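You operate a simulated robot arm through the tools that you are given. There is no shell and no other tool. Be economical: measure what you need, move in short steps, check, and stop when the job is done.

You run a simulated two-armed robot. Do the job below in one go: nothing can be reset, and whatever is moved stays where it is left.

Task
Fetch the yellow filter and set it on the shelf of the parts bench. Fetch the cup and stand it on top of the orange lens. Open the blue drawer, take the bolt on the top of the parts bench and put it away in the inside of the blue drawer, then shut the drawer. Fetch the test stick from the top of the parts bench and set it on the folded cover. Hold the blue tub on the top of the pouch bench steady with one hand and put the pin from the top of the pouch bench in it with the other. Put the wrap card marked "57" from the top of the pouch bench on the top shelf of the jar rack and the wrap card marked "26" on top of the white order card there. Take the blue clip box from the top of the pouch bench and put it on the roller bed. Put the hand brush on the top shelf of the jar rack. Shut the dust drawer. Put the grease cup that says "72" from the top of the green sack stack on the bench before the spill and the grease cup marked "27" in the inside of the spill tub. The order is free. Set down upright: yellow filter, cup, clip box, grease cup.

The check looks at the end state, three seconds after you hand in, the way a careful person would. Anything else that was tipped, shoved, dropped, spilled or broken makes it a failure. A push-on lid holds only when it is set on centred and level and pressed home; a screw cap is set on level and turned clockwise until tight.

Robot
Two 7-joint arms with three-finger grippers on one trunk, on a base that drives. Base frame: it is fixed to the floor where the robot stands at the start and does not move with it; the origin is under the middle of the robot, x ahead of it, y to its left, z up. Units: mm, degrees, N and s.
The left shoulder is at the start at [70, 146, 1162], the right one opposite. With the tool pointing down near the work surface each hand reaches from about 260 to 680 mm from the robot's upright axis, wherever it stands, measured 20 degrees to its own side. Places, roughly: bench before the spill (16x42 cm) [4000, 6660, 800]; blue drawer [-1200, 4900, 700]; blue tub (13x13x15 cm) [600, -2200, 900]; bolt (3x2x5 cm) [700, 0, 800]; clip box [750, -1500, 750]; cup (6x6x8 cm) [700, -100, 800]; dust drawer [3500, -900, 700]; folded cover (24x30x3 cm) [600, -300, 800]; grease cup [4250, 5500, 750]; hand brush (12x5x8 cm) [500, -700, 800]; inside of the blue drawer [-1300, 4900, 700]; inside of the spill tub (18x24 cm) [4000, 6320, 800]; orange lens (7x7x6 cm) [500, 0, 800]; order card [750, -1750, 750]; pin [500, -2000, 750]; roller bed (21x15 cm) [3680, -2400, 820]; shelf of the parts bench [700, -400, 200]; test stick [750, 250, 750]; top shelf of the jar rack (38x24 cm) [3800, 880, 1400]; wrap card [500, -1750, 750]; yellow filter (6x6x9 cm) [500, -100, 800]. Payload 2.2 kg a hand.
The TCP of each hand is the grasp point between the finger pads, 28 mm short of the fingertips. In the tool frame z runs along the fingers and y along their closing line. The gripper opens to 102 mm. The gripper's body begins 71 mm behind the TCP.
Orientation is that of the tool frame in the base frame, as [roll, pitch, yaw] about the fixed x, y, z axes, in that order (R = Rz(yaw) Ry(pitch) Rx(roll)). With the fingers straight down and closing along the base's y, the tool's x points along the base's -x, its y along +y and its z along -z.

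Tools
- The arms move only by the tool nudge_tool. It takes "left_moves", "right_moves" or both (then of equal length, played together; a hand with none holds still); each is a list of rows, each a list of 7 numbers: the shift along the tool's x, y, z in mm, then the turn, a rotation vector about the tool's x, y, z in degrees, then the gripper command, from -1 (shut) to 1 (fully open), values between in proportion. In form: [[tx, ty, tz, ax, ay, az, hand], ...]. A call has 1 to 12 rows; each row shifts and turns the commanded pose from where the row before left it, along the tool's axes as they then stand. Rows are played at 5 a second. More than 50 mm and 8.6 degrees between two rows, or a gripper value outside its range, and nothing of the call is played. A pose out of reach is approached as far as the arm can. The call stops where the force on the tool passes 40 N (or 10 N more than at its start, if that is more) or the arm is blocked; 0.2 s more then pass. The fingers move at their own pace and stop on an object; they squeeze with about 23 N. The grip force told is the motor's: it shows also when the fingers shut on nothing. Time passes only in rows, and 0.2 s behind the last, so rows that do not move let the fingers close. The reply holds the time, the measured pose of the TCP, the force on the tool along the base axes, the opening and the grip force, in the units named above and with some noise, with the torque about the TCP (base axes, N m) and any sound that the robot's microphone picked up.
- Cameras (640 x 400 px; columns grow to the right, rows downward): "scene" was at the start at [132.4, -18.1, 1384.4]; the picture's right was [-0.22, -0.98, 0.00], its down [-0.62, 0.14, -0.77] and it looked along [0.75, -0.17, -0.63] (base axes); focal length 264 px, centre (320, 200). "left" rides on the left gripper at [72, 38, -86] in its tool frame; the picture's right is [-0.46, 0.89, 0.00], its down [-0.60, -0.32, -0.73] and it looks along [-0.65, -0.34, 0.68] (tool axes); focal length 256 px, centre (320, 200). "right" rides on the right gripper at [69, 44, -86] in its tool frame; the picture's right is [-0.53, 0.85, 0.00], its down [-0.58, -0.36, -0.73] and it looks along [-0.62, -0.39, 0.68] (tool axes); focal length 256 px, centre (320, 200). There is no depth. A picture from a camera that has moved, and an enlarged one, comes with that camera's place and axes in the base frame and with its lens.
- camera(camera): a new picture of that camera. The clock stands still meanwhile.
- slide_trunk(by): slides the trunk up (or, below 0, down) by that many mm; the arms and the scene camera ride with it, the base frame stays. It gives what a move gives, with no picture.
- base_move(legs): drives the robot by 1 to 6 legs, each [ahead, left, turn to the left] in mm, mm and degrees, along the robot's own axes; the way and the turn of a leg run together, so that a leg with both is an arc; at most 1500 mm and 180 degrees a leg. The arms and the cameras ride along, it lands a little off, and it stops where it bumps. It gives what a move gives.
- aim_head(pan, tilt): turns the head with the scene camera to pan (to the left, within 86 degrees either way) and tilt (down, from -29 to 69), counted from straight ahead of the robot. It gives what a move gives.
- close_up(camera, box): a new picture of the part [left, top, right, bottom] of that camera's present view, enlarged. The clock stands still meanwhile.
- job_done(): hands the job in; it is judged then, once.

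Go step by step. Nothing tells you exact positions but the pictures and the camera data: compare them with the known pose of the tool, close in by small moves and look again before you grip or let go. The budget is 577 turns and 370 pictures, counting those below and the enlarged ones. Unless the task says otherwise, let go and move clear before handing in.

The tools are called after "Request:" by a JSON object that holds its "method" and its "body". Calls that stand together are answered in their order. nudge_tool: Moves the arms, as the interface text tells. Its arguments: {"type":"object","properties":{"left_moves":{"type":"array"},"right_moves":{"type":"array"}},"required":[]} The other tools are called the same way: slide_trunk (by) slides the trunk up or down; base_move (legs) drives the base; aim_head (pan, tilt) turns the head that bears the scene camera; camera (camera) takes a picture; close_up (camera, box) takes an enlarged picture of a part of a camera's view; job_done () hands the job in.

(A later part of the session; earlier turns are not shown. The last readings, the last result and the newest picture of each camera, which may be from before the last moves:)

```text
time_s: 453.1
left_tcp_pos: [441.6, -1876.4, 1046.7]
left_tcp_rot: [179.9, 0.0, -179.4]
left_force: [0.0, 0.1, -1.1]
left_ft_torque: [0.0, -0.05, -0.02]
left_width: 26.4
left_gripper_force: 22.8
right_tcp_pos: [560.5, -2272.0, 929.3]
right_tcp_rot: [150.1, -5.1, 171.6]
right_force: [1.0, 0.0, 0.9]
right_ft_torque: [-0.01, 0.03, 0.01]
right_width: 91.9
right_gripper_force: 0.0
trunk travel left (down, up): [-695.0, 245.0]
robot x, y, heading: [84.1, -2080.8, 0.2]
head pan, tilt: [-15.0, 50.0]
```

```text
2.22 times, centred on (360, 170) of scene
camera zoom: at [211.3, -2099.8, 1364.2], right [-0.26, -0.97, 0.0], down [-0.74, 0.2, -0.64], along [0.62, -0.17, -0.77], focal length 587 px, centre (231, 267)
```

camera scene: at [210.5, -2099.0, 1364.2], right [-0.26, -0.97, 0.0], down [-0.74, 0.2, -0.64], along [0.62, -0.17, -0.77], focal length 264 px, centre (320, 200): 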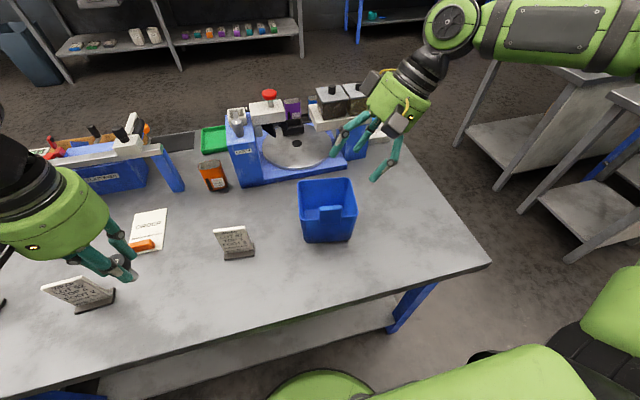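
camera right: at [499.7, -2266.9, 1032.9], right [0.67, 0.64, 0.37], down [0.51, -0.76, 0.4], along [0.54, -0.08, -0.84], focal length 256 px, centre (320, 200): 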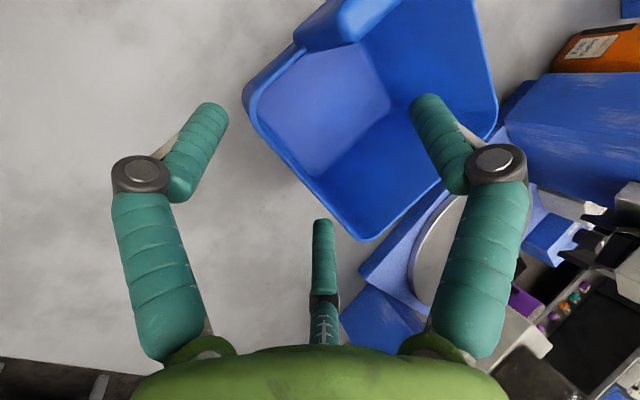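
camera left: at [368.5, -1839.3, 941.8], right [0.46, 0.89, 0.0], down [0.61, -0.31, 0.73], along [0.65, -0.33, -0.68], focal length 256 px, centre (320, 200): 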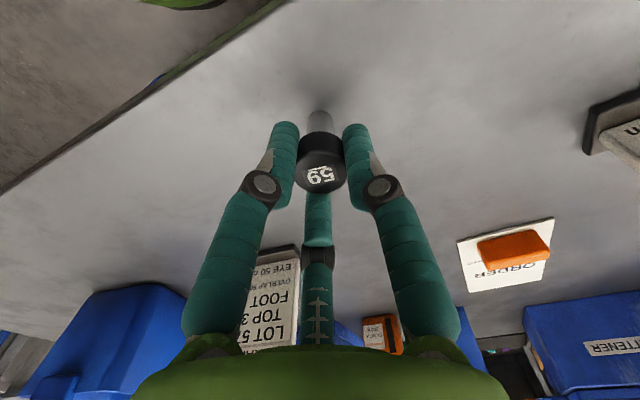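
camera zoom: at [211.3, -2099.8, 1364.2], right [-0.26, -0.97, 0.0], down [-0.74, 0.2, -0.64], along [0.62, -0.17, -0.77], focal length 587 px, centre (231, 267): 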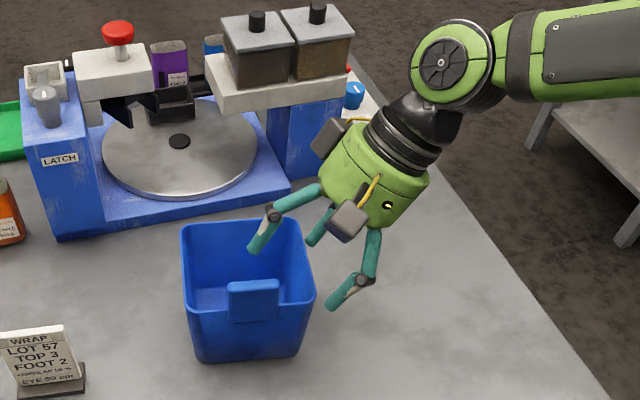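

The single finger is over the inside and the pair outside. I lower 12 mm more and close gently on the wall.

Request:
{"method": "nudge_tool", "body": {"right_moves": [[-1.1, -5.9, 10.4, 0, 0, 0, 0.8], [0, 0, 0, 0, 0, 0, 0.3], [0, 0, 0, 0, 0, 0, -0.2], [0, 0, 0, 0, 0, 0, -0.6], [0, 0, 0, 0, 0, 0, -1], [0, 0, 0, 0, 0, 0, -1]]}}

Request:
{"method": "close_up", "body": {"camera": "scene", "box": [260, 80, 460, 260]}}

Request:
{"method": "camera", "body": {"camera": "right"}}

```text
time_s: 454.5
left_tcp_pos: [440.2, -1875.0, 1047.1]
left_tcp_rot: [179.9, 0.0, -179.6]
left_force: [-0.2, 0.8, -1.6]
left_ft_torque: [0.0, 0.0, 0.0]
left_width: 26.3
left_gripper_force: 23.8
right_tcp_pos: [558.2, -2271.3, 918.5]
right_tcp_rot: [150.3, -5.2, 171.5]
right_force: [0.8, -0.4, -1.4]
right_ft_torque: [-0.11, 0.0, -0.01]
right_width: 7.9
right_gripper_force: 23.0
trunk travel left (down, up): [-695.0, 245.0]
robot x, y, heading: [88.5, -2081.2, 0.2]
head pan, tilt: [-15.0, 50.0]
```

```text
2.22 times, centred on (360, 170) of scene
camera zoom: at [210.7, -2099.4, 1364.2], right [-0.26, -0.97, 0.0], down [-0.74, 0.2, -0.64], along [0.62, -0.17, -0.77], focal length 587 px, centre (231, 267)
```

zoom: 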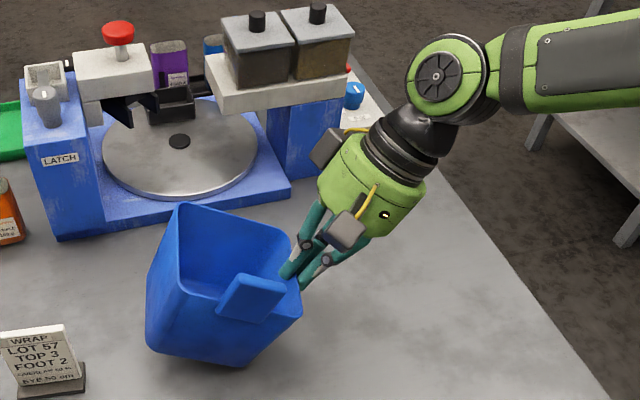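

```text
182 pictures are left
camera right: at [499.0, -2266.4, 1021.8], right [0.67, 0.64, 0.37], down [0.51, -0.76, 0.4], along [0.54, -0.08, -0.84], focal length 256 px, centre (320, 200)
```

right: 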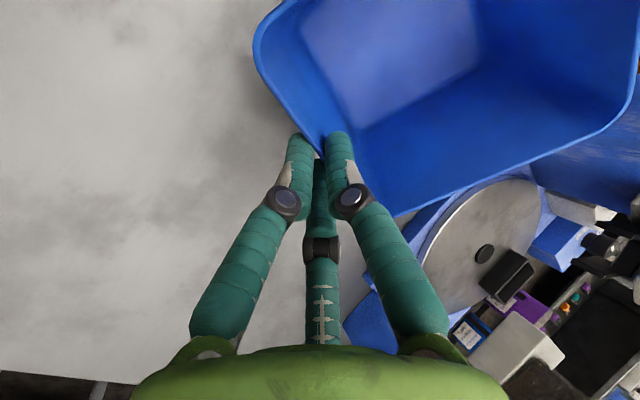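

Closing on the wall with the slanted hand tipped the tub. It is held, so I slowly turn the hand upright to bring the tub back level.

Request:
{"method": "nudge_tool", "body": {"right_moves": [[0, 0, 0, 5, 0, 0, -1], [0, 0, 0, 5, 0, 0, -1], [0, 0, 0, 5, 0, 0, -1], [0, 0, 0, 5, 0, 0, -1]]}}

Request:
{"method": "close_up", "body": {"camera": "scene", "box": [260, 80, 460, 260]}}

```text
time_s: 455.5
left_tcp_pos: [438.8, -1873.3, 1047.3]
left_tcp_rot: [180.0, 0.0, -179.4]
left_force: [0.2, 0.6, -0.9]
left_ft_torque: [-0.04, -0.04, 0.01]
left_width: 26.3
left_gripper_force: 22.2
right_tcp_pos: [558.7, -2268.1, 921.5]
right_tcp_rot: [170.1, -5.0, 171.7]
right_force: [0.8, 3.0, 11.8]
right_ft_torque: [0.58, -0.07, 0.02]
right_width: 8.1
right_gripper_force: 22.7
trunk travel left (down, up): [-695.0, 245.0]
robot x, y, heading: [89.3, -2079.7, 0.1]
head pan, tilt: [-15.0, 50.0]
```

```text
2.22 times, centred on (360, 170) of scene
camera zoom: at [209.4, -2096.8, 1364.6], right [-0.26, -0.97, 0.0], down [-0.74, 0.2, -0.64], along [0.62, -0.17, -0.77], focal length 587 px, centre (231, 267)
```

zoom: 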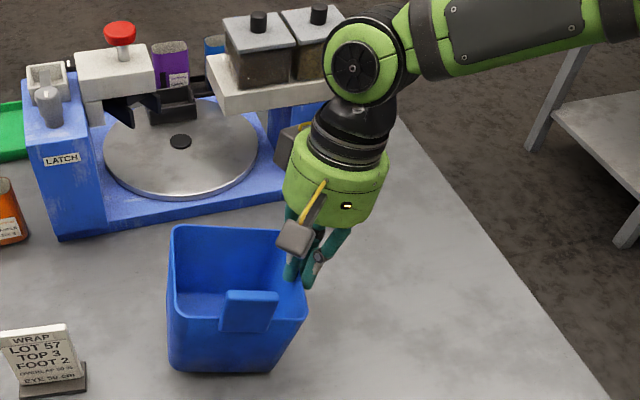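

The tub is level and firmly held. I tilt the left hand 30° so its palm stays clear, and carry the pin over the tub.

Request:
{"method": "nudge_tool", "body": {"left_moves": [[0, 0, 0, 7.5, 0, 0, -1], [0, 0, 0, 7.5, 0, 0, -1], [0, 0, 0, 7.5, 0, 0, -1], [0, 0, 0, 7.5, 0, 0, -1], [-15, -34.6, 20, 0, 0, 0, -1], [-15, -34.6, 20, 0, 0, 0, -1], [-15, -34.6, 20, 0, 0, 0, -1], [-15, -34.6, 20, 0, 0, 0, -1], [-15, -34.6, 20, 0, 0, 0, -1], [-15, -34.6, 20, 0, 0, 0, -1]]}}

Request:
{"method": "camera", "body": {"camera": "scene"}}

Request:
{"method": "camera", "body": {"camera": "left"}}

```text
time_s: 457.7
left_tcp_pos: [531.2, -2116.1, 1047.0]
left_tcp_rot: [-150.2, 0.3, -179.5]
left_force: [0.3, 0.3, -0.2]
left_ft_torque: [0.04, -0.03, -0.01]
left_width: 26.3
left_gripper_force: 23.1
right_tcp_pos: [556.6, -2270.8, 920.4]
right_tcp_rot: [170.2, -5.0, 171.7]
right_force: [-0.4, -1.7, 22.6]
right_ft_torque: [0.53, 0.07, 0.0]
right_width: 8.4
right_gripper_force: 22.5
trunk travel left (down, up): [-695.0, 245.0]
robot x, y, heading: [84.6, -2082.6, 0.3]
head pan, tilt: [-15.0, 50.0]
```

```text
180 pictures are left
camera scene: at [207.0, -2100.8, 1364.6], right [-0.26, -0.97, 0.0], down [-0.74, 0.2, -0.64], along [0.62, -0.17, -0.76], focal length 264 px, centre (320, 200)
```

scene: 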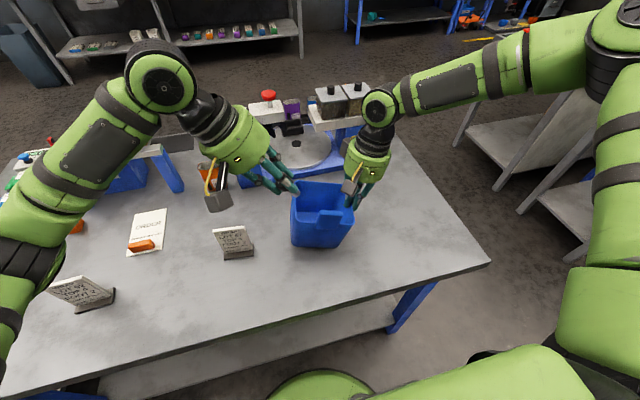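

```text
179 pictures are left
camera left: at [458.0, -2042.4, 1102.3], right [0.46, 0.77, -0.44], down [0.6, 0.09, 0.79], along [0.66, -0.63, -0.42], focal length 256 px, centre (320, 200)
```

left: 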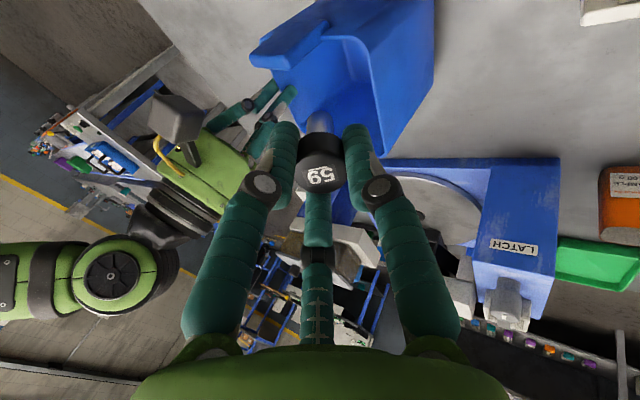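

Request:
{"method": "nudge_tool", "body": {"left_moves": [[-14.5, -26, 15, 0, 0, 0, -1], [-14.5, -26, 15, 0, 0, 0, -1], [0, 16.5, 28.6, 0, 0, 0, -1], [0, 16.5, 28.6, 0, 0, 0, -1]]}}

Request:
{"method": "camera", "body": {"camera": "left"}}

Request:
{"method": "close_up", "body": {"camera": "scene", "box": [200, 80, 420, 260]}}

```text
time_s: 458.7
left_tcp_pos: [560.3, -2173.7, 980.5]
left_tcp_rot: [-150.1, 0.2, -179.6]
left_force: [-0.5, 0.3, -1.1]
left_ft_torque: [-0.01, 0.0, 0.02]
left_width: 26.6
left_gripper_force: 23.4
right_tcp_pos: [557.1, -2270.1, 920.1]
right_tcp_rot: [170.2, -5.0, 171.5]
right_force: [-1.6, -0.1, 19.6]
right_ft_torque: [0.57, -0.06, -0.04]
right_width: 8.5
right_gripper_force: 22.7
trunk travel left (down, up): [-695.0, 245.0]
robot x, y, heading: [86.0, -2081.3, -0.0]
head pan, tilt: [-15.0, 50.0]
```

```text
178 pictures are left
camera left: at [487.0, -2099.9, 1035.6], right [0.46, 0.77, -0.44], down [0.6, 0.1, 0.79], along [0.65, -0.63, -0.42], focal length 256 px, centre (320, 200)
```

left: 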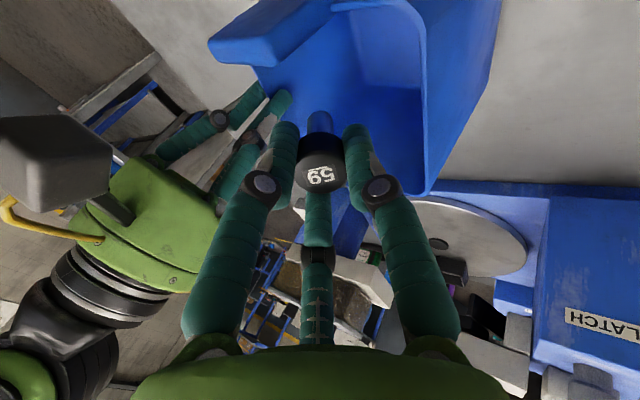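

```text
2.22 times, centred on (310, 170) of scene
camera zoom: at [207.4, -2098.7, 1364.6], right [-0.26, -0.97, 0.0], down [-0.74, 0.2, -0.64], along [0.62, -0.17, -0.76], focal length 587 px, centre (342, 267)
```

zoom: 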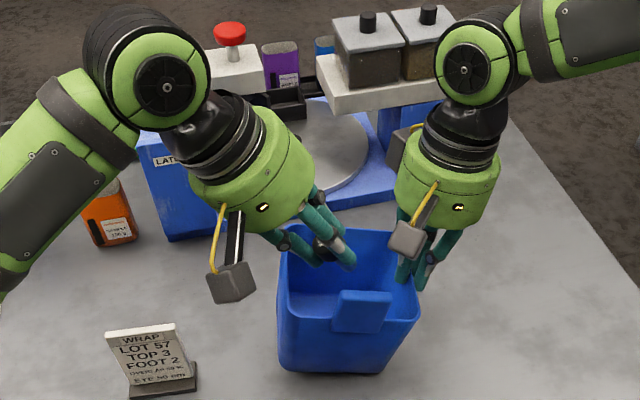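

Request:
{"method": "nudge_tool", "body": {"left_moves": [[12, 12, 22, 0, 0, 0, -1], [6, 12, 22, 0, 0, 0, -1]]}}

Request:
{"method": "camera", "body": {"camera": "left"}}

Request:
{"method": "close_up", "body": {"camera": "scene", "box": [200, 80, 420, 260]}}

```text
time_s: 459.3
left_tcp_pos: [542.1, -2175.2, 931.2]
left_tcp_rot: [-150.0, 0.3, -179.4]
left_force: [1.3, 0.0, 3.5]
left_ft_torque: [0.09, 0.13, -0.01]
left_width: 26.4
left_gripper_force: 22.9
right_tcp_pos: [557.1, -2270.3, 920.4]
right_tcp_rot: [170.2, -5.0, 171.7]
right_force: [-1.8, 2.1, 18.7]
right_ft_torque: [0.44, -0.14, -0.03]
right_width: 8.5
right_gripper_force: 22.6
trunk travel left (down, up): [-695.0, 245.0]
robot x, y, heading: [87.9, -2084.0, 0.1]
head pan, tilt: [-15.0, 50.0]
```

```text
176 pictures are left
camera left: at [470.1, -2100.2, 986.5], right [0.46, 0.77, -0.44], down [0.6, 0.1, 0.79], along [0.66, -0.63, -0.42], focal length 256 px, centre (320, 200)
```

left: 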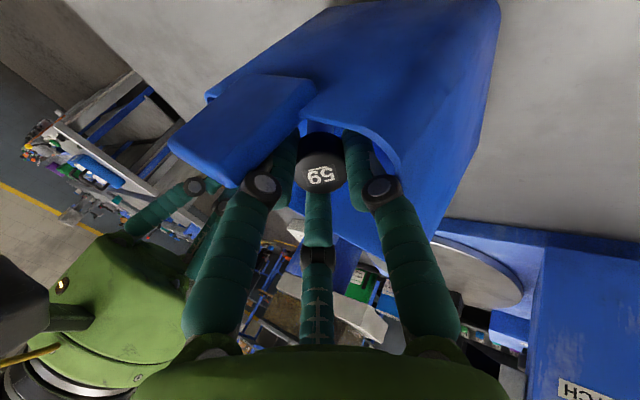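

```text
2.22 times, centred on (310, 170) of scene
camera zoom: at [207.5, -2097.7, 1364.7], right [-0.26, -0.97, 0.0], down [-0.74, 0.2, -0.64], along [0.62, -0.17, -0.76], focal length 587 px, centre (342, 267)
```

zoom: 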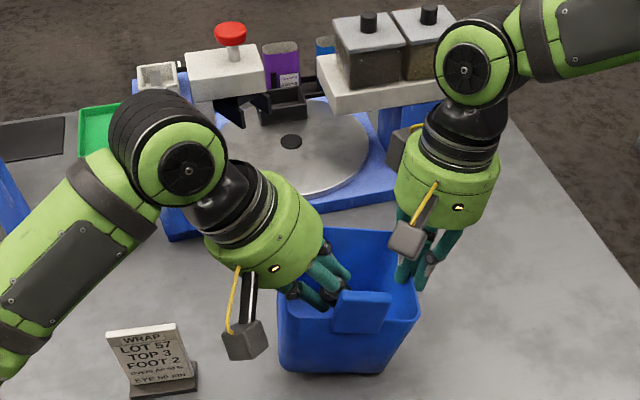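

It lightly touches the near rim. I move slightly up and inward and then let the pin go.

Request:
{"method": "nudge_tool", "body": {"left_moves": [[-6, -19, -3, 0, 0, 0, -1], [0, 0, 0, 0, 0, 0, -0.6], [0, 0, 0, 0, 0, 0, -0.1], [0, 0, 0, 0, 0, 0, -0.1]]}}

Request:
{"method": "camera", "body": {"camera": "left"}}

```text
time_s: 460.3
left_tcp_pos: [547.9, -2191.2, 941.7]
left_tcp_rot: [-150.1, 0.0, -179.6]
left_force: [0.5, -0.6, -1.0]
left_ft_torque: [-0.03, 0.02, 0.0]
left_width: 45.9
left_gripper_force: 0.1
right_tcp_pos: [556.5, -2270.8, 920.9]
right_tcp_rot: [170.1, -5.0, 171.6]
right_force: [-0.7, -0.2, 16.6]
right_ft_torque: [0.47, 0.06, 0.05]
right_width: 8.6
right_gripper_force: 23.1
trunk travel left (down, up): [-695.0, 245.0]
robot x, y, heading: [86.6, -2079.9, -0.1]
head pan, tilt: [-15.0, 50.0]
```

```text
174 pictures are left
camera left: at [476.1, -2116.1, 997.7], right [0.46, 0.77, -0.44], down [0.6, 0.1, 0.79], along [0.65, -0.63, -0.42], focal length 256 px, centre (320, 200)
```

left: 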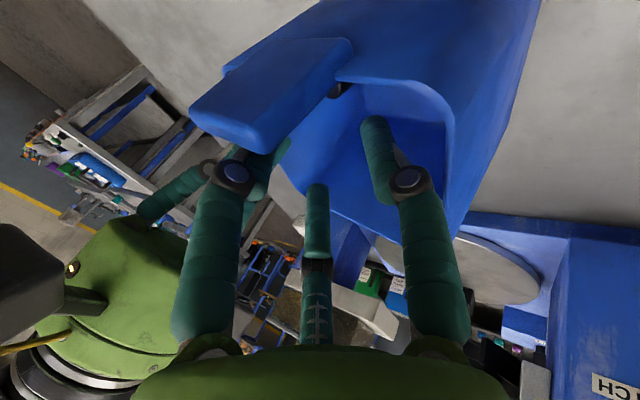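

The pin is in the tub. I withdraw the left hand and then release the tub and lift the right hand off.

Request:
{"method": "nudge_tool", "body": {"left_moves": [[0, 0, -40, 0, 0, 0, -0.1], [0, 0, -45, 0, 0, 0, -0.1], [0, 0, -45, 0, 0, 0, -0.1], [0, 0, -45, 0, 0, 0, -0.1]]}}

Request:
{"method": "nudge_tool", "body": {"right_moves": [[0, 0, 0, 0, 0, 0, -0.7], [0, 0, 0, 0, 0, 0, -0.3], [0, 0, 0, 0, 0, 0, 0], [0, 0, 0, 0, 0, 0, 0]]}}

Request:
{"method": "close_up", "body": {"camera": "scene", "box": [200, 80, 420, 260]}}

```text
time_s: 461.3
left_tcp_pos: [546.6, -2102.2, 1094.3]
left_tcp_rot: [-150.0, 0.1, -179.4]
left_force: [-0.4, 0.1, 0.1]
left_ft_torque: [-0.01, 0.04, 0.0]
left_width: 45.8
left_gripper_force: 0.1
right_tcp_pos: [557.1, -2269.4, 920.1]
right_tcp_rot: [170.2, -4.9, 171.6]
right_force: [-1.2, 0.8, 15.9]
right_ft_torque: [0.48, 0.06, 0.1]
right_width: 8.6
right_gripper_force: 23.2
trunk travel left (down, up): [-695.0, 245.0]
robot x, y, heading: [83.4, -2080.4, 0.2]
head pan, tilt: [-15.0, 50.0]
```

```text
time_s: 462.3
left_tcp_pos: [547.3, -2103.5, 1091.0]
left_tcp_rot: [-150.2, 0.0, -179.4]
left_force: [0.6, 0.0, 0.5]
left_ft_torque: [0.0, -0.01, -0.01]
left_width: 46.0
left_gripper_force: 0.1
right_tcp_pos: [557.8, -2269.8, 918.5]
right_tcp_rot: [170.1, -5.1, 171.6]
right_force: [0.0, 0.0, 0.2]
right_ft_torque: [0.03, -0.01, 0.0]
right_width: 51.0
right_gripper_force: 0.0
trunk travel left (down, up): [-695.0, 245.0]
robot x, y, heading: [87.9, -2079.1, -0.1]
head pan, tilt: [-15.0, 50.0]
```

```text
2.22 times, centred on (310, 170) of scene
camera zoom: at [210.3, -2099.2, 1364.2], right [-0.26, -0.97, 0.0], down [-0.74, 0.2, -0.64], along [0.62, -0.17, -0.77], focal length 587 px, centre (342, 267)
```

zoom: 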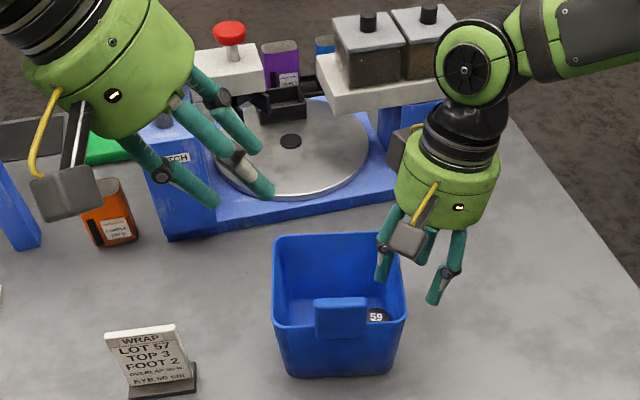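

The pin lies in the tub, which stands level. I lift the right hand straight up and straighten both hands.

Request:
{"method": "nudge_tool", "body": {"right_moves": [[0, 7, -39, 0, 0, 0, 0], [0, 7, -39, 0, 0, 0, 0], [0, 7, -39, 0, 0, 0, 0], [0, 7, -39, 0, 0, 0, 0], [0, 0, 0, 5, 0, 0, 0], [0, 0, 0, 5, 0, -5, 0], [0, 0, 0, 0, 0, -5, 0]], "left_moves": [[0, 0, 0, -7.5, 0, 0, 0], [0, 0, 0, -7.5, 0, 0, 0], [0, 0, 0, -7.5, 0, 0, 0], [0, 0, 0, -7.5, 0, 0, 0], [0, 0, 0, 0, 0, 0, 0], [0, 0, 0, 0, 0, 0, 0], [0, 0, 0, 0, 0, 0, 0]]}}

Request:
{"method": "aim_head", "body": {"pan": 0, "tilt": 55}}

Request:
{"method": "camera", "body": {"camera": "scene"}}

```text
time_s: 463.9
left_tcp_pos: [549.3, -2105.0, 1092.9]
left_tcp_rot: [179.9, 0.0, -179.5]
left_force: [-0.1, 0.1, 0.5]
left_ft_torque: [-0.01, -0.02, 0.01]
left_width: 51.1
left_gripper_force: 0.1
right_tcp_pos: [572.3, -2272.0, 1076.7]
right_tcp_rot: [179.2, -4.9, -178.3]
right_force: [-0.9, -0.6, -0.8]
right_ft_torque: [-0.01, 0.01, -0.01]
right_width: 50.8
right_gripper_force: 0.1
trunk travel left (down, up): [-695.0, 245.0]
robot x, y, heading: [82.8, -2081.7, 0.2]
head pan, tilt: [-15.0, 50.0]
```

```text
time_s: 464.7
left_tcp_pos: [549.2, -2103.2, 1093.2]
left_tcp_rot: [179.9, 0.0, -179.4]
left_force: [-0.7, 0.9, -0.4]
left_ft_torque: [0.01, 0.01, -0.01]
left_width: 50.8
left_gripper_force: 0.0
right_tcp_pos: [571.2, -2270.2, 1077.0]
right_tcp_rot: [179.3, -4.9, -178.4]
right_force: [0.5, 0.5, -0.1]
right_ft_torque: [0.03, 0.02, 0.01]
right_width: 50.8
right_gripper_force: 0.0
trunk travel left (down, up): [-695.0, 245.0]
robot x, y, heading: [83.6, -2079.5, -0.2]
head pan, tilt: [0.0, 55.0]
```

```text
172 pictures are left
camera scene: at [208.2, -2079.4, 1357.7], right [0.0, -1.0, 0.0], down [-0.82, 0.0, -0.57], along [0.57, 0.0, -0.82], focal length 264 px, centre (320, 200)
```

scene: 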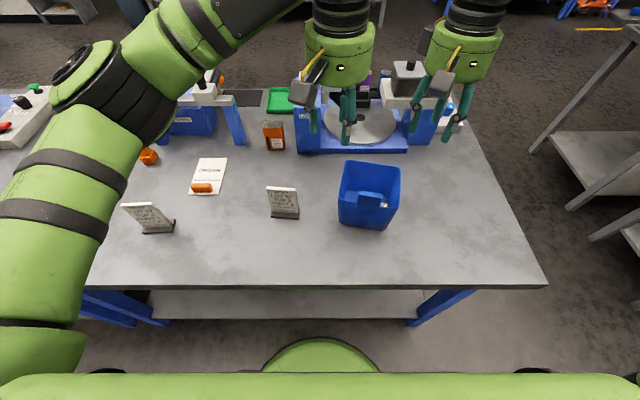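

Next are the cards. I drive left and look at the third card and the clip box.

Request:
{"method": "nudge_tool", "body": {"right_moves": [[0, 0, 0, 0, -4.9, 0, 0]]}}

Request:
{"method": "base_move", "body": {"legs": [[0, 380, 0]]}}

Request:
{"method": "aim_head", "body": {"pan": 15, "tilt": 50}}

Request:
{"method": "camera", "body": {"camera": "scene"}}

```text
time_s: 465.1
left_tcp_pos: [548.8, -2104.3, 1093.6]
left_tcp_rot: [179.8, 0.1, -179.4]
left_force: [-0.3, -0.2, -0.8]
left_ft_torque: [-0.03, -0.03, -0.03]
left_width: 50.9
left_gripper_force: 0.1
right_tcp_pos: [571.6, -2270.9, 1078.1]
right_tcp_rot: [179.3, 0.1, -178.4]
right_force: [0.2, 0.1, 0.3]
right_ft_torque: [-0.03, 0.0, 0.0]
right_width: 51.0
right_gripper_force: 0.2
trunk travel left (down, up): [-695.0, 245.0]
robot x, y, heading: [87.8, -2079.2, 0.1]
head pan, tilt: [0.0, 55.0]
```

```text
time_s: 467.5
left_tcp_pos: [549.7, -1725.8, 1093.6]
left_tcp_rot: [179.8, 0.0, -179.5]
left_force: [0.9, -0.5, 0.8]
left_ft_torque: [-0.01, 0.02, 0.0]
left_width: 50.9
left_gripper_force: 0.1
right_tcp_pos: [573.2, -1892.6, 1077.2]
right_tcp_rot: [179.2, 0.0, -178.4]
right_force: [0.5, -1.8, -0.2]
right_ft_torque: [0.03, 0.01, 0.0]
right_width: 50.9
right_gripper_force: 0.0
trunk travel left (down, up): [-695.0, 245.0]
robot x, y, heading: [88.0, -1702.3, -0.1]
head pan, tilt: [0.0, 55.0]
```

```text
time_s: 468.2
left_tcp_pos: [550.5, -1723.1, 1094.1]
left_tcp_rot: [179.9, 0.0, -179.5]
left_force: [-0.4, -0.4, 0.3]
left_ft_torque: [0.0, 0.02, -0.02]
left_width: 50.8
left_gripper_force: 0.0
right_tcp_pos: [573.0, -1891.5, 1077.3]
right_tcp_rot: [179.3, -0.1, -178.5]
right_force: [0.0, -0.1, -0.2]
right_ft_torque: [-0.02, 0.0, 0.0]
right_width: 51.0
right_gripper_force: 0.0
trunk travel left (down, up): [-695.0, 245.0]
robot x, y, heading: [88.4, -1698.7, 0.1]
head pan, tilt: [15.0, 50.0]
```

```text
171 pictures are left
camera scene: at [210.7, -1679.4, 1364.2], right [0.26, -0.97, 0.0], down [-0.74, -0.2, -0.64], along [0.62, 0.17, -0.77], focal length 264 px, centre (320, 200)
```

scene: 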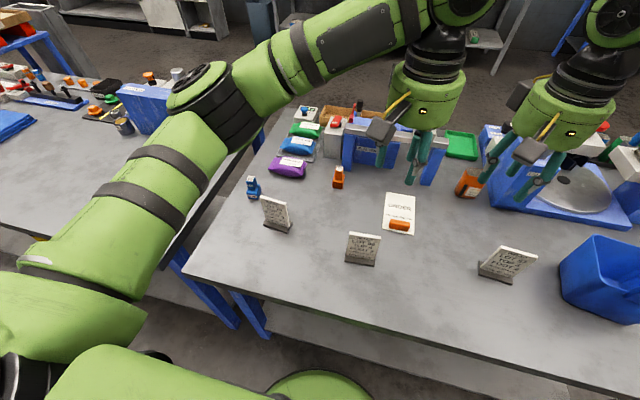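

Request:
{"method": "close_up", "body": {"camera": "scene", "box": [220, 150, 440, 280]}}

```text
2.91 times, centred on (330, 215) of scene
camera zoom: at [210.7, -1679.4, 1364.2], right [0.26, -0.97, 0.0], down [-0.74, -0.2, -0.64], along [0.62, 0.17, -0.77], focal length 768 px, centre (291, 156)
```

zoom: 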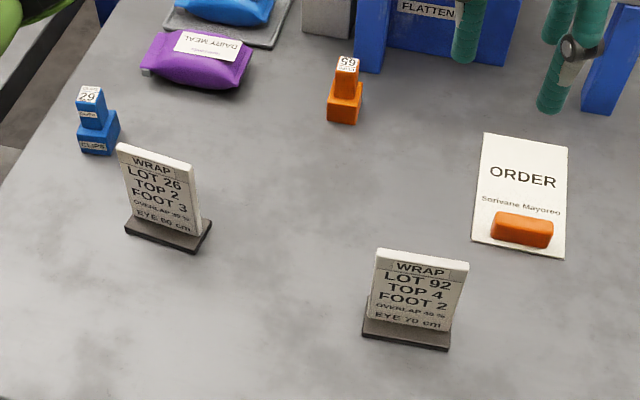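

LOT 26 is the left card, at about [566,-1470], leaning back slightly, with the blue CLIPS box behind it at about [627,-1375]. I bring the left hand above card 26 and turn it to close across the card's thickness.

Request:
{"method": "nudge_tool", "body": {"left_moves": [[-3, 42, 18, 0, 0, 0, 0.6], [-3, 42, 18, 0, 0, 0, 0.6], [-3, 42, 18, 0, 0, 0, 0.6], [-3, 42, 18, 0, 0, 0, 0.6], [-3, 42, 18, 0, 0, 0, 0.6], [-3, 42, 18, 0, 0, 0, 0.6]]}}

Request:
{"method": "nudge_tool", "body": {"left_moves": [[0, 0, 0, 0, 0, 8.2, 0.6], [0, 0, 0, 0, 0, 8.2, 0.6], [0, 0, 0, 0, 0, 8.2, 0.6], [0, 0, 0, 0, 0, 8.2, 0.6], [0, 0, 0, 0, 0, 8.2, 0.6], [0, 0, 0, 0, 0, 8.2, 0.6], [0, 0, 0, 0, 0, 8.2, 0.6], [0, 0, 0, 0, 0, 8.2, 0.6], [0, 0, 0, 0, 0, 8.2, 0.6], [0, 0, 0, 0, 0, 8.2, 0.6], [0, 0, 0, 0, 0, 8.2, 0.6], [0, 0, 0, 0, 0, 7.8, 0.6]]}}

Request:
{"method": "camera", "body": {"camera": "left"}}

```text
time_s: 469.6
left_tcp_pos: [566.0, -1469.0, 985.3]
left_tcp_rot: [-179.9, 0.1, -179.6]
left_force: [0.0, 0.2, 1.2]
left_ft_torque: [-0.04, -0.02, -0.02]
left_width: 81.4
left_gripper_force: 0.1
right_tcp_pos: [573.1, -1891.2, 1078.5]
right_tcp_rot: [179.2, 0.0, -178.5]
right_force: [-0.1, 0.7, 0.3]
right_ft_torque: [0.01, 0.01, 0.0]
right_width: 51.2
right_gripper_force: 0.1
trunk travel left (down, up): [-695.0, 245.0]
robot x, y, heading: [88.3, -1698.9, -0.1]
head pan, tilt: [15.0, 50.0]
```

```text
time_s: 472.2
left_tcp_pos: [566.6, -1472.4, 984.2]
left_tcp_rot: [-179.9, -0.1, 82.4]
left_force: [-0.2, 0.6, 0.1]
left_ft_torque: [0.0, 0.03, 0.01]
left_width: 81.5
left_gripper_force: 0.1
right_tcp_pos: [573.5, -1891.5, 1076.9]
right_tcp_rot: [179.4, 0.0, -178.4]
right_force: [0.5, -0.2, 0.3]
right_ft_torque: [0.02, 0.02, -0.03]
right_width: 51.0
right_gripper_force: 0.0
trunk travel left (down, up): [-695.0, 245.0]
robot x, y, heading: [87.9, -1701.4, 0.0]
head pan, tilt: [15.0, 50.0]
```

```text
169 pictures are left
camera left: at [613.5, -1406.2, 1071.1], right [0.82, -0.58, 0.0], down [-0.39, -0.56, 0.73], along [-0.42, -0.59, -0.68], focal length 256 px, centre (320, 200)
```

left: 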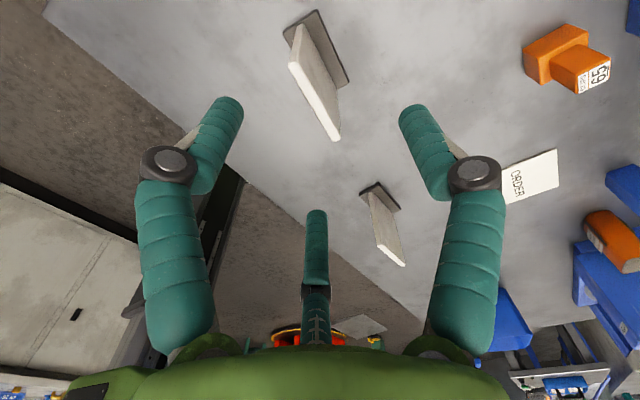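

The card's top edge is at about z 900 with its middle at [562,-1474], and it stands upright. I centre over it and lower part way.

Request:
{"method": "nudge_tool", "body": {"left_moves": [[-2.2, -4.3, 30, 0, 0, 0, 0.6], [0, 0, 25, 0, 0, 0, 0.4]]}}

Request:
{"method": "camera", "body": {"camera": "left"}}

Request:
{"method": "close_up", "body": {"camera": "scene", "box": [180, 100, 400, 280]}}

```text
time_s: 472.9
left_tcp_pos: [562.4, -1473.2, 929.1]
left_tcp_rot: [180.0, -0.1, 82.4]
left_force: [0.3, 0.2, -0.2]
left_ft_torque: [-0.03, 0.01, 0.01]
left_width: 71.0
left_gripper_force: 0.0
right_tcp_pos: [573.4, -1891.2, 1078.1]
right_tcp_rot: [179.4, 0.0, -178.4]
right_force: [0.0, 0.0, -0.2]
right_ft_torque: [0.03, -0.04, -0.03]
right_width: 51.0
right_gripper_force: 0.2
trunk travel left (down, up): [-695.0, 245.0]
robot x, y, heading: [89.6, -1700.6, 0.1]
head pan, tilt: [15.0, 50.0]
```

```text
168 pictures are left
camera left: at [609.0, -1407.8, 1015.9], right [0.82, -0.58, 0.0], down [-0.39, -0.56, 0.73], along [-0.42, -0.6, -0.68], focal length 256 px, centre (320, 200)
```

left: 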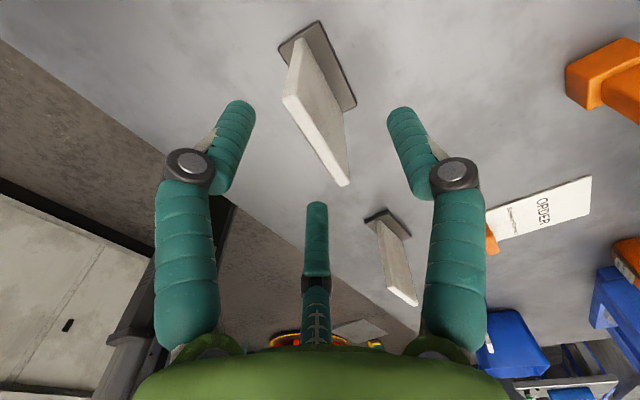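

```text
2.22 times, centred on (290, 190) of scene
camera zoom: at [210.9, -1679.5, 1364.2], right [0.26, -0.97, 0.0], down [-0.74, -0.2, -0.64], along [0.62, 0.17, -0.77], focal length 587 px, centre (387, 222)
```

zoom: 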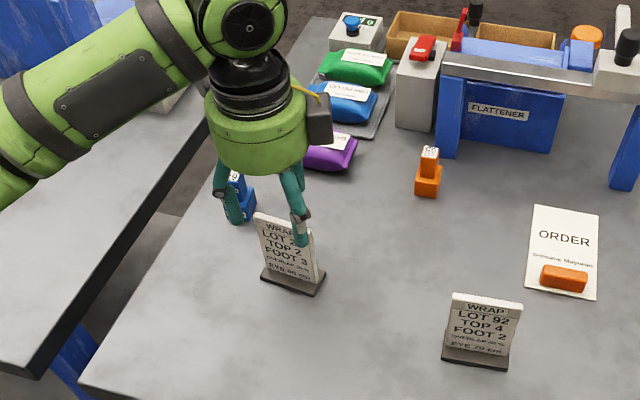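

Request:
{"method": "nudge_tool", "body": {"left_moves": [[-3.2, -1.6, 15, 0, 0, 0, 0.4], [0, 0, 15, 0, 0, 0, 0.4], [0, 0, 15, 0, 0, 0, 0.4]]}}

Request:
{"method": "camera", "body": {"camera": "left"}}

```text
time_s: 473.6
left_tcp_pos: [559.0, -1475.7, 883.5]
left_tcp_rot: [-180.0, -0.2, 82.5]
left_force: [0.6, 0.4, -0.1]
left_ft_torque: [-0.02, -0.01, 0.01]
left_width: 71.4
left_gripper_force: 0.0
right_tcp_pos: [574.1, -1891.8, 1077.5]
right_tcp_rot: [179.3, 0.0, -178.4]
right_force: [0.9, 0.5, -1.3]
right_ft_torque: [-0.03, 0.01, 0.01]
right_width: 51.0
right_gripper_force: 0.0
trunk travel left (down, up): [-695.0, 245.0]
robot x, y, heading: [88.9, -1703.3, 0.1]
head pan, tilt: [15.0, 50.0]
```

```text
166 pictures are left
camera left: at [606.8, -1410.3, 970.3], right [0.82, -0.58, 0.0], down [-0.39, -0.56, 0.73], along [-0.42, -0.6, -0.68], focal length 256 px, centre (320, 200)
```

left: 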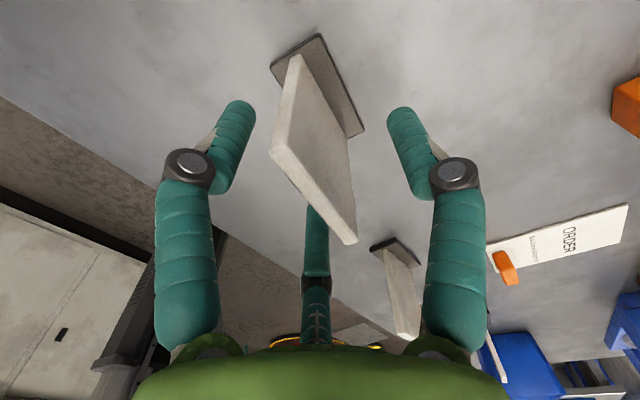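

Request:
{"method": "nudge_tool", "body": {"left_moves": [[0, 0, 0, 0, 0, 0, 0], [0, 0, 0, 0, 0, 0, -0.5], [0, 0, 0, 0, 0, 0, -1], [0, 0, 0, 0, 0, 0, -1]]}}

Request:
{"method": "camera", "body": {"camera": "left"}}

Request:
{"method": "close_up", "body": {"camera": "scene", "box": [180, 100, 400, 280]}}

```text
time_s: 474.6
left_tcp_pos: [558.7, -1475.0, 884.2]
left_tcp_rot: [-180.0, -0.2, 82.4]
left_force: [0.2, 1.0, 0.0]
left_ft_torque: [0.0, -0.03, 0.03]
left_width: 13.9
left_gripper_force: 23.6
right_tcp_pos: [573.3, -1891.3, 1077.4]
right_tcp_rot: [179.3, 0.0, -178.4]
right_force: [-0.2, 0.3, 0.0]
right_ft_torque: [0.02, 0.0, 0.0]
right_width: 50.7
right_gripper_force: 0.0
trunk travel left (down, up): [-695.0, 245.0]
robot x, y, heading: [90.1, -1698.3, -0.1]
head pan, tilt: [15.0, 50.0]
```

```text
165 pictures are left
camera left: at [606.8, -1410.4, 970.5], right [0.82, -0.58, 0.0], down [-0.39, -0.56, 0.73], along [-0.42, -0.6, -0.68], focal length 256 px, centre (320, 200)
```

left: 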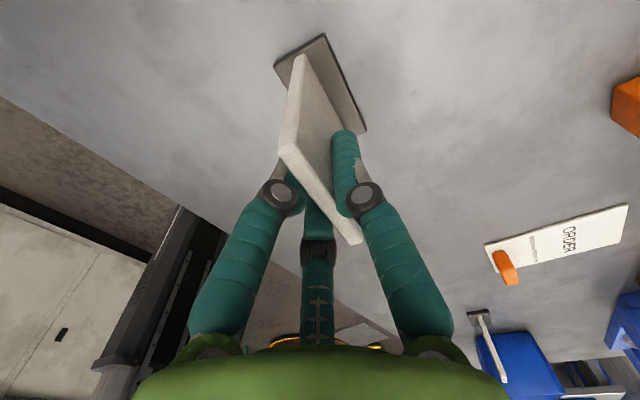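

```text
2.22 times, centred on (290, 190) of scene
camera zoom: at [210.7, -1679.7, 1364.2], right [0.26, -0.97, 0.0], down [-0.74, -0.2, -0.64], along [0.62, 0.17, -0.77], focal length 587 px, centre (387, 222)
```

zoom: 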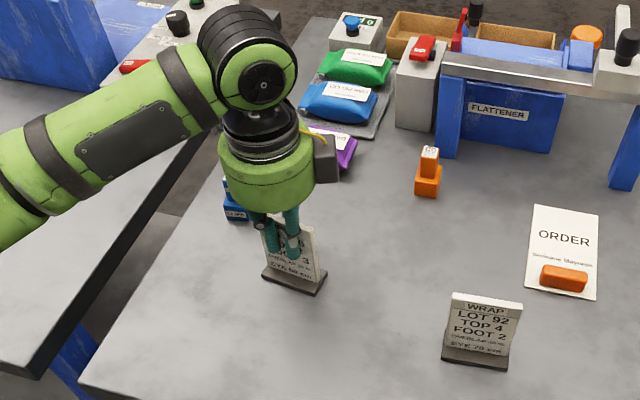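

Card 26 is gripped. I lift it well up and drive right so that it comes over the order card.

Request:
{"method": "nudge_tool", "body": {"left_moves": [[0, 0, -20, 0, 0, 0, -1], [0, 0, -40, 0, 0, 0, -1], [0, 0, -45, 0, 0, 0, -1], [0, 0, -45, 0, 0, 0, -1]]}}

Request:
{"method": "base_move", "body": {"legs": [[0, -290, 0]]}}

Request:
{"method": "camera", "body": {"camera": "left"}}

Request:
{"method": "camera", "body": {"camera": "scene"}}

```text
time_s: 475.6
left_tcp_pos: [556.9, -1477.7, 1036.0]
left_tcp_rot: [-180.0, -0.2, 82.6]
left_force: [-0.3, 0.2, -0.8]
left_ft_torque: [0.02, -0.02, 0.03]
left_width: 13.4
left_gripper_force: 22.6
right_tcp_pos: [572.9, -1891.9, 1077.4]
right_tcp_rot: [179.3, 0.1, -178.4]
right_force: [0.0, -0.9, 0.0]
right_ft_torque: [0.0, 0.01, -0.03]
right_width: 50.7
right_gripper_force: 0.1
trunk travel left (down, up): [-695.0, 245.0]
robot x, y, heading: [83.1, -1700.4, -0.3]
head pan, tilt: [15.0, 50.0]
```

```text
time_s: 477.7
left_tcp_pos: [557.9, -1768.7, 1035.2]
left_tcp_rot: [-179.9, -0.1, 82.5]
left_force: [-0.1, -0.7, 0.2]
left_ft_torque: [-0.02, -0.01, -0.01]
left_width: 13.2
left_gripper_force: 23.0
right_tcp_pos: [572.3, -2182.3, 1078.7]
right_tcp_rot: [179.3, 0.0, -178.5]
right_force: [-0.6, 0.1, 0.6]
right_ft_torque: [-0.02, -0.01, -0.03]
right_width: 51.2
right_gripper_force: 0.2
trunk travel left (down, up): [-695.0, 245.0]
robot x, y, heading: [88.2, -1991.8, -0.1]
head pan, tilt: [15.0, 50.0]
```

```text
163 pictures are left
camera left: at [606.1, -1702.1, 1120.9], right [0.82, -0.58, 0.0], down [-0.39, -0.56, 0.73], along [-0.42, -0.6, -0.68], focal length 256 px, centre (320, 200)
```

left: 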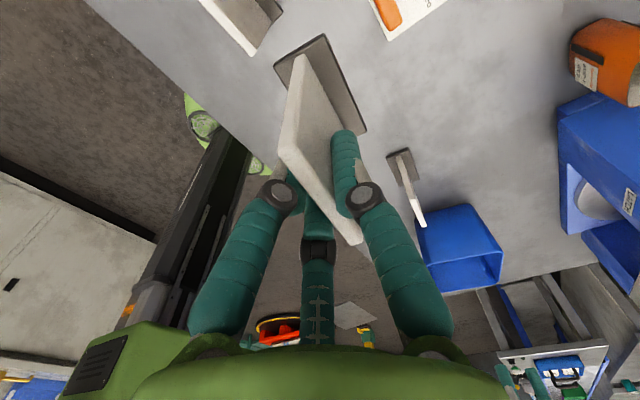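

```text
162 pictures are left
camera scene: at [210.3, -1969.8, 1364.2], right [0.26, -0.97, 0.0], down [-0.74, -0.2, -0.64], along [0.62, 0.16, -0.77], focal length 264 px, centre (320, 200)
```

scene: 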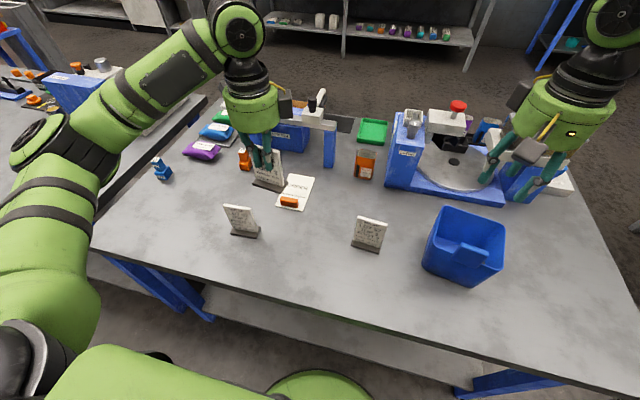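

Request:
{"method": "nudge_tool", "body": {"left_moves": [[4.5, 46.8, 0, 0, 0, 0, -1], [4.5, 46.8, 0, 0, 0, 0, -1], [4.5, 46.8, 0, 0, 0, 0, -1], [0, 0, 0, 0, 0, -7.5, -1], [0, 0, 30, 0, 0, 0, -1]]}}

Request:
{"method": "camera", "body": {"camera": "left"}}

Request:
{"method": "close_up", "body": {"camera": "scene", "box": [200, 80, 400, 240]}}

```text
time_s: 478.9
left_tcp_pos: [699.5, -1774.2, 1005.7]
left_tcp_rot: [-179.9, -0.1, 89.9]
left_force: [0.3, -0.1, -0.8]
left_ft_torque: [-0.03, 0.01, -0.01]
left_width: 13.5
left_gripper_force: 23.0
right_tcp_pos: [573.4, -2183.4, 1077.8]
right_tcp_rot: [179.3, -0.1, -178.5]
right_force: [0.6, 0.8, 0.0]
right_ft_torque: [-0.01, 0.02, 0.01]
right_width: 50.9
right_gripper_force: 0.1
trunk travel left (down, up): [-695.0, 245.0]
robot x, y, heading: [85.7, -1990.5, -0.3]
head pan, tilt: [15.0, 50.0]
```

```text
161 pictures are left
camera left: at [738.5, -1702.0, 1090.3], right [0.89, -0.47, 0.0], down [-0.32, -0.61, 0.73], along [-0.34, -0.65, -0.68], focal length 256 px, centre (320, 200)
```

left: 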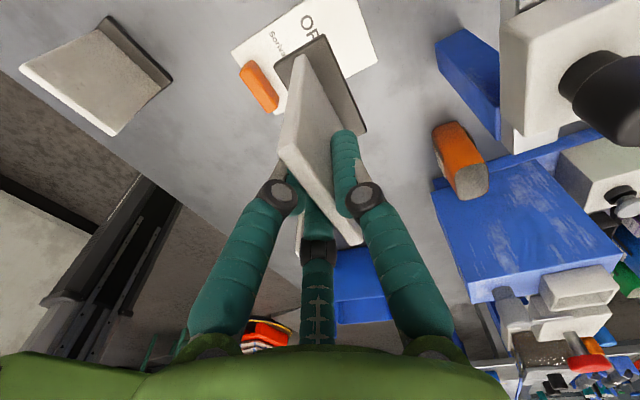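

```text
2.50 times, centred on (300, 160) of scene
camera zoom: at [211.3, -1970.3, 1364.1], right [0.26, -0.97, 0.0], down [-0.74, -0.2, -0.64], along [0.62, 0.16, -0.77], focal length 660 px, centre (370, 300)
```

zoom: 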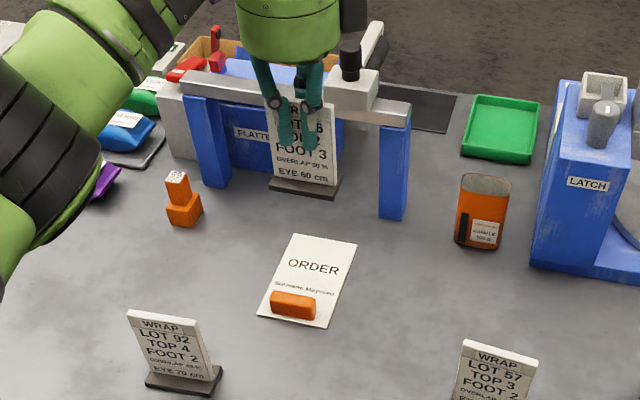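

Request:
{"method": "nudge_tool", "body": {"left_moves": [[0, 0, 35, 0, 0, 0, -1], [0, 0, 35, 0, 0, 0, -1], [0, 0, 30, 0, 0, 0, -1]]}}

Request:
{"method": "camera", "body": {"camera": "left"}}

Request:
{"method": "close_up", "body": {"camera": "scene", "box": [200, 80, 400, 240]}}

```text
time_s: 479.7
left_tcp_pos: [699.3, -1773.7, 905.4]
left_tcp_rot: [180.0, -0.2, 89.9]
left_force: [-0.5, 0.2, -0.3]
left_ft_torque: [-0.01, 0.01, 0.0]
left_width: 13.4
left_gripper_force: 23.3
right_tcp_pos: [572.0, -2182.2, 1076.5]
right_tcp_rot: [179.3, 0.0, -178.5]
right_force: [0.5, 0.0, 0.2]
right_ft_torque: [0.04, -0.04, 0.0]
right_width: 51.2
right_gripper_force: 0.2
trunk travel left (down, up): [-695.0, 245.0]
robot x, y, heading: [85.7, -1993.7, -0.2]
head pan, tilt: [15.0, 50.0]
```

```text
159 pictures are left
camera left: at [738.0, -1702.4, 991.1], right [0.88, -0.47, 0.0], down [-0.32, -0.6, 0.73], along [-0.34, -0.65, -0.68], focal length 256 px, centre (320, 200)
```

left: 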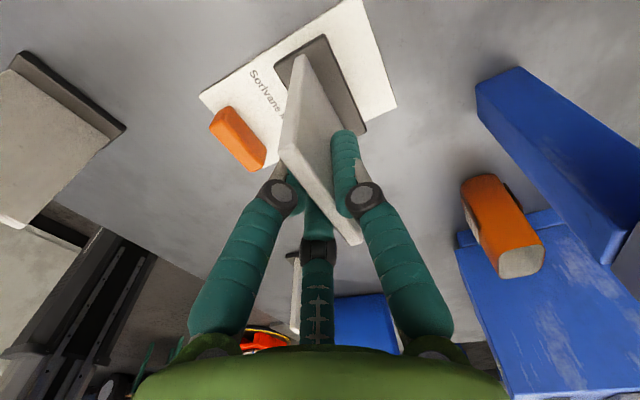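

```text
2.50 times, centred on (300, 160) of scene
camera zoom: at [210.5, -1971.3, 1364.2], right [0.26, -0.97, 0.0], down [-0.74, -0.2, -0.64], along [0.62, 0.17, -0.77], focal length 660 px, centre (370, 300)
```

zoom: 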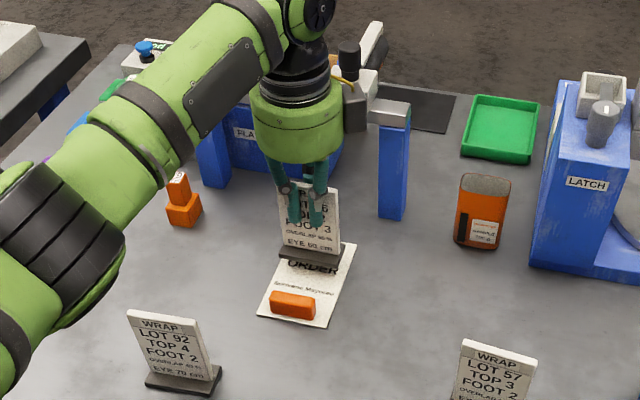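

Nearly right; I shift 5 mm toward the order card's middle and set the card down.

Request:
{"method": "nudge_tool", "body": {"left_moves": [[-5, 0, 8, 0, 0, 0, -1], [0, 0, 4, 0, 0, 0, -1], [0, 0, 3, 0, 0, 0, -1], [0, 0, 2, 0, 0, 0, -1], [0, 0, 2, 0, 0, 0, -1], [0, 0, 2, 0, 0, 0, -1]]}}

Request:
{"method": "camera", "body": {"camera": "left"}}

```text
time_s: 481.1
left_tcp_pos: [698.0, -1779.5, 887.8]
left_tcp_rot: [179.7, -0.2, 90.0]
left_force: [1.4, 1.2, 13.4]
left_ft_torque: [0.15, -0.02, 0.02]
left_width: 13.4
left_gripper_force: 22.9
right_tcp_pos: [570.3, -2183.6, 1077.0]
right_tcp_rot: [179.3, 0.1, -178.5]
right_force: [-0.1, 0.4, -0.1]
right_ft_torque: [0.04, -0.01, -0.04]
right_width: 51.2
right_gripper_force: 0.1
trunk travel left (down, up): [-695.0, 245.0]
robot x, y, heading: [88.2, -1989.0, -0.3]
head pan, tilt: [15.0, 50.0]
```

```text
157 pictures are left
camera left: at [736.6, -1707.5, 973.9], right [0.89, -0.47, 0.0], down [-0.32, -0.61, 0.73], along [-0.34, -0.65, -0.69], focal length 256 px, centre (320, 200)
```

left: 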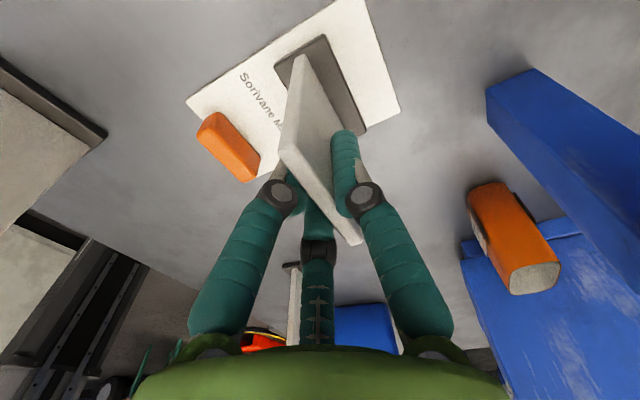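

Resting on the order card. I open and lift away.

Request:
{"method": "nudge_tool", "body": {"left_moves": [[0, 0, -1, 0, 0, 0, -1], [0, 0, 0, 0, 0, 0, -0.3], [0, 0, 0, 0, 0, 0, 0.2], [0, 0, 0, 0, 0, 0, 0.3], [0, 0, -20, 0, 0, 0, 0.3], [0, 0, -40, 0, 0, 0, 0.3], [0, 0, -45, 0, 0, 0, 0.3], [0, 0, -45, 0, 0, 0, 0.3]]}}

Request:
{"method": "camera", "body": {"camera": "left"}}

Request:
{"method": "close_up", "body": {"camera": "scene", "box": [200, 80, 400, 240]}}

```text
time_s: 482.9
left_tcp_pos: [697.0, -1779.4, 1035.4]
left_tcp_rot: [-180.0, -0.1, 90.0]
left_force: [-0.3, 0.7, 0.1]
left_ft_torque: [0.0, -0.03, 0.02]
left_width: 66.3
left_gripper_force: 0.1
right_tcp_pos: [571.0, -2184.4, 1077.3]
right_tcp_rot: [179.3, 0.1, -178.5]
right_force: [-0.4, 0.0, -0.4]
right_ft_torque: [-0.01, -0.04, 0.01]
right_width: 50.8
right_gripper_force: 0.1
trunk travel left (down, up): [-695.0, 245.0]
robot x, y, heading: [82.8, -1990.6, -0.2]
head pan, tilt: [15.0, 50.0]
```

```text
156 pictures are left
camera left: at [735.7, -1707.2, 1121.6], right [0.89, -0.47, 0.0], down [-0.32, -0.61, 0.73], along [-0.34, -0.65, -0.68], focal length 256 px, centre (320, 200)
```

left: 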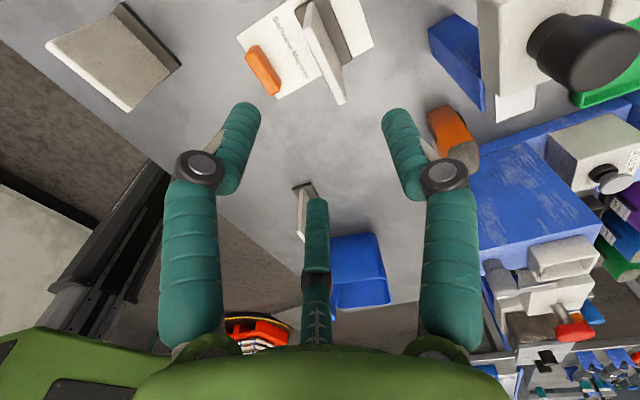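

```text
2.50 times, centred on (300, 160) of scene
camera zoom: at [208.9, -1971.4, 1364.3], right [0.26, -0.97, 0.0], down [-0.74, -0.2, -0.64], along [0.62, 0.17, -0.77], focal length 660 px, centre (370, 300)
```

zoom: 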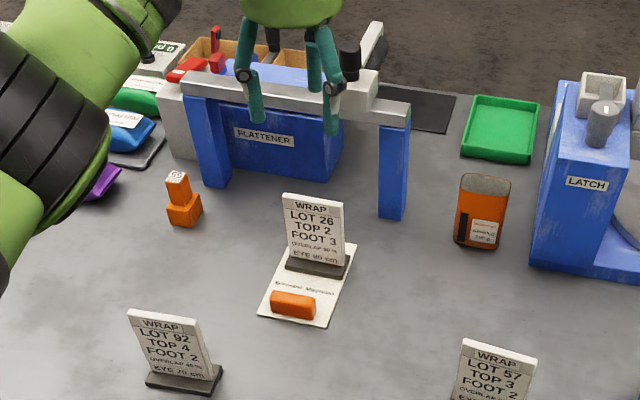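

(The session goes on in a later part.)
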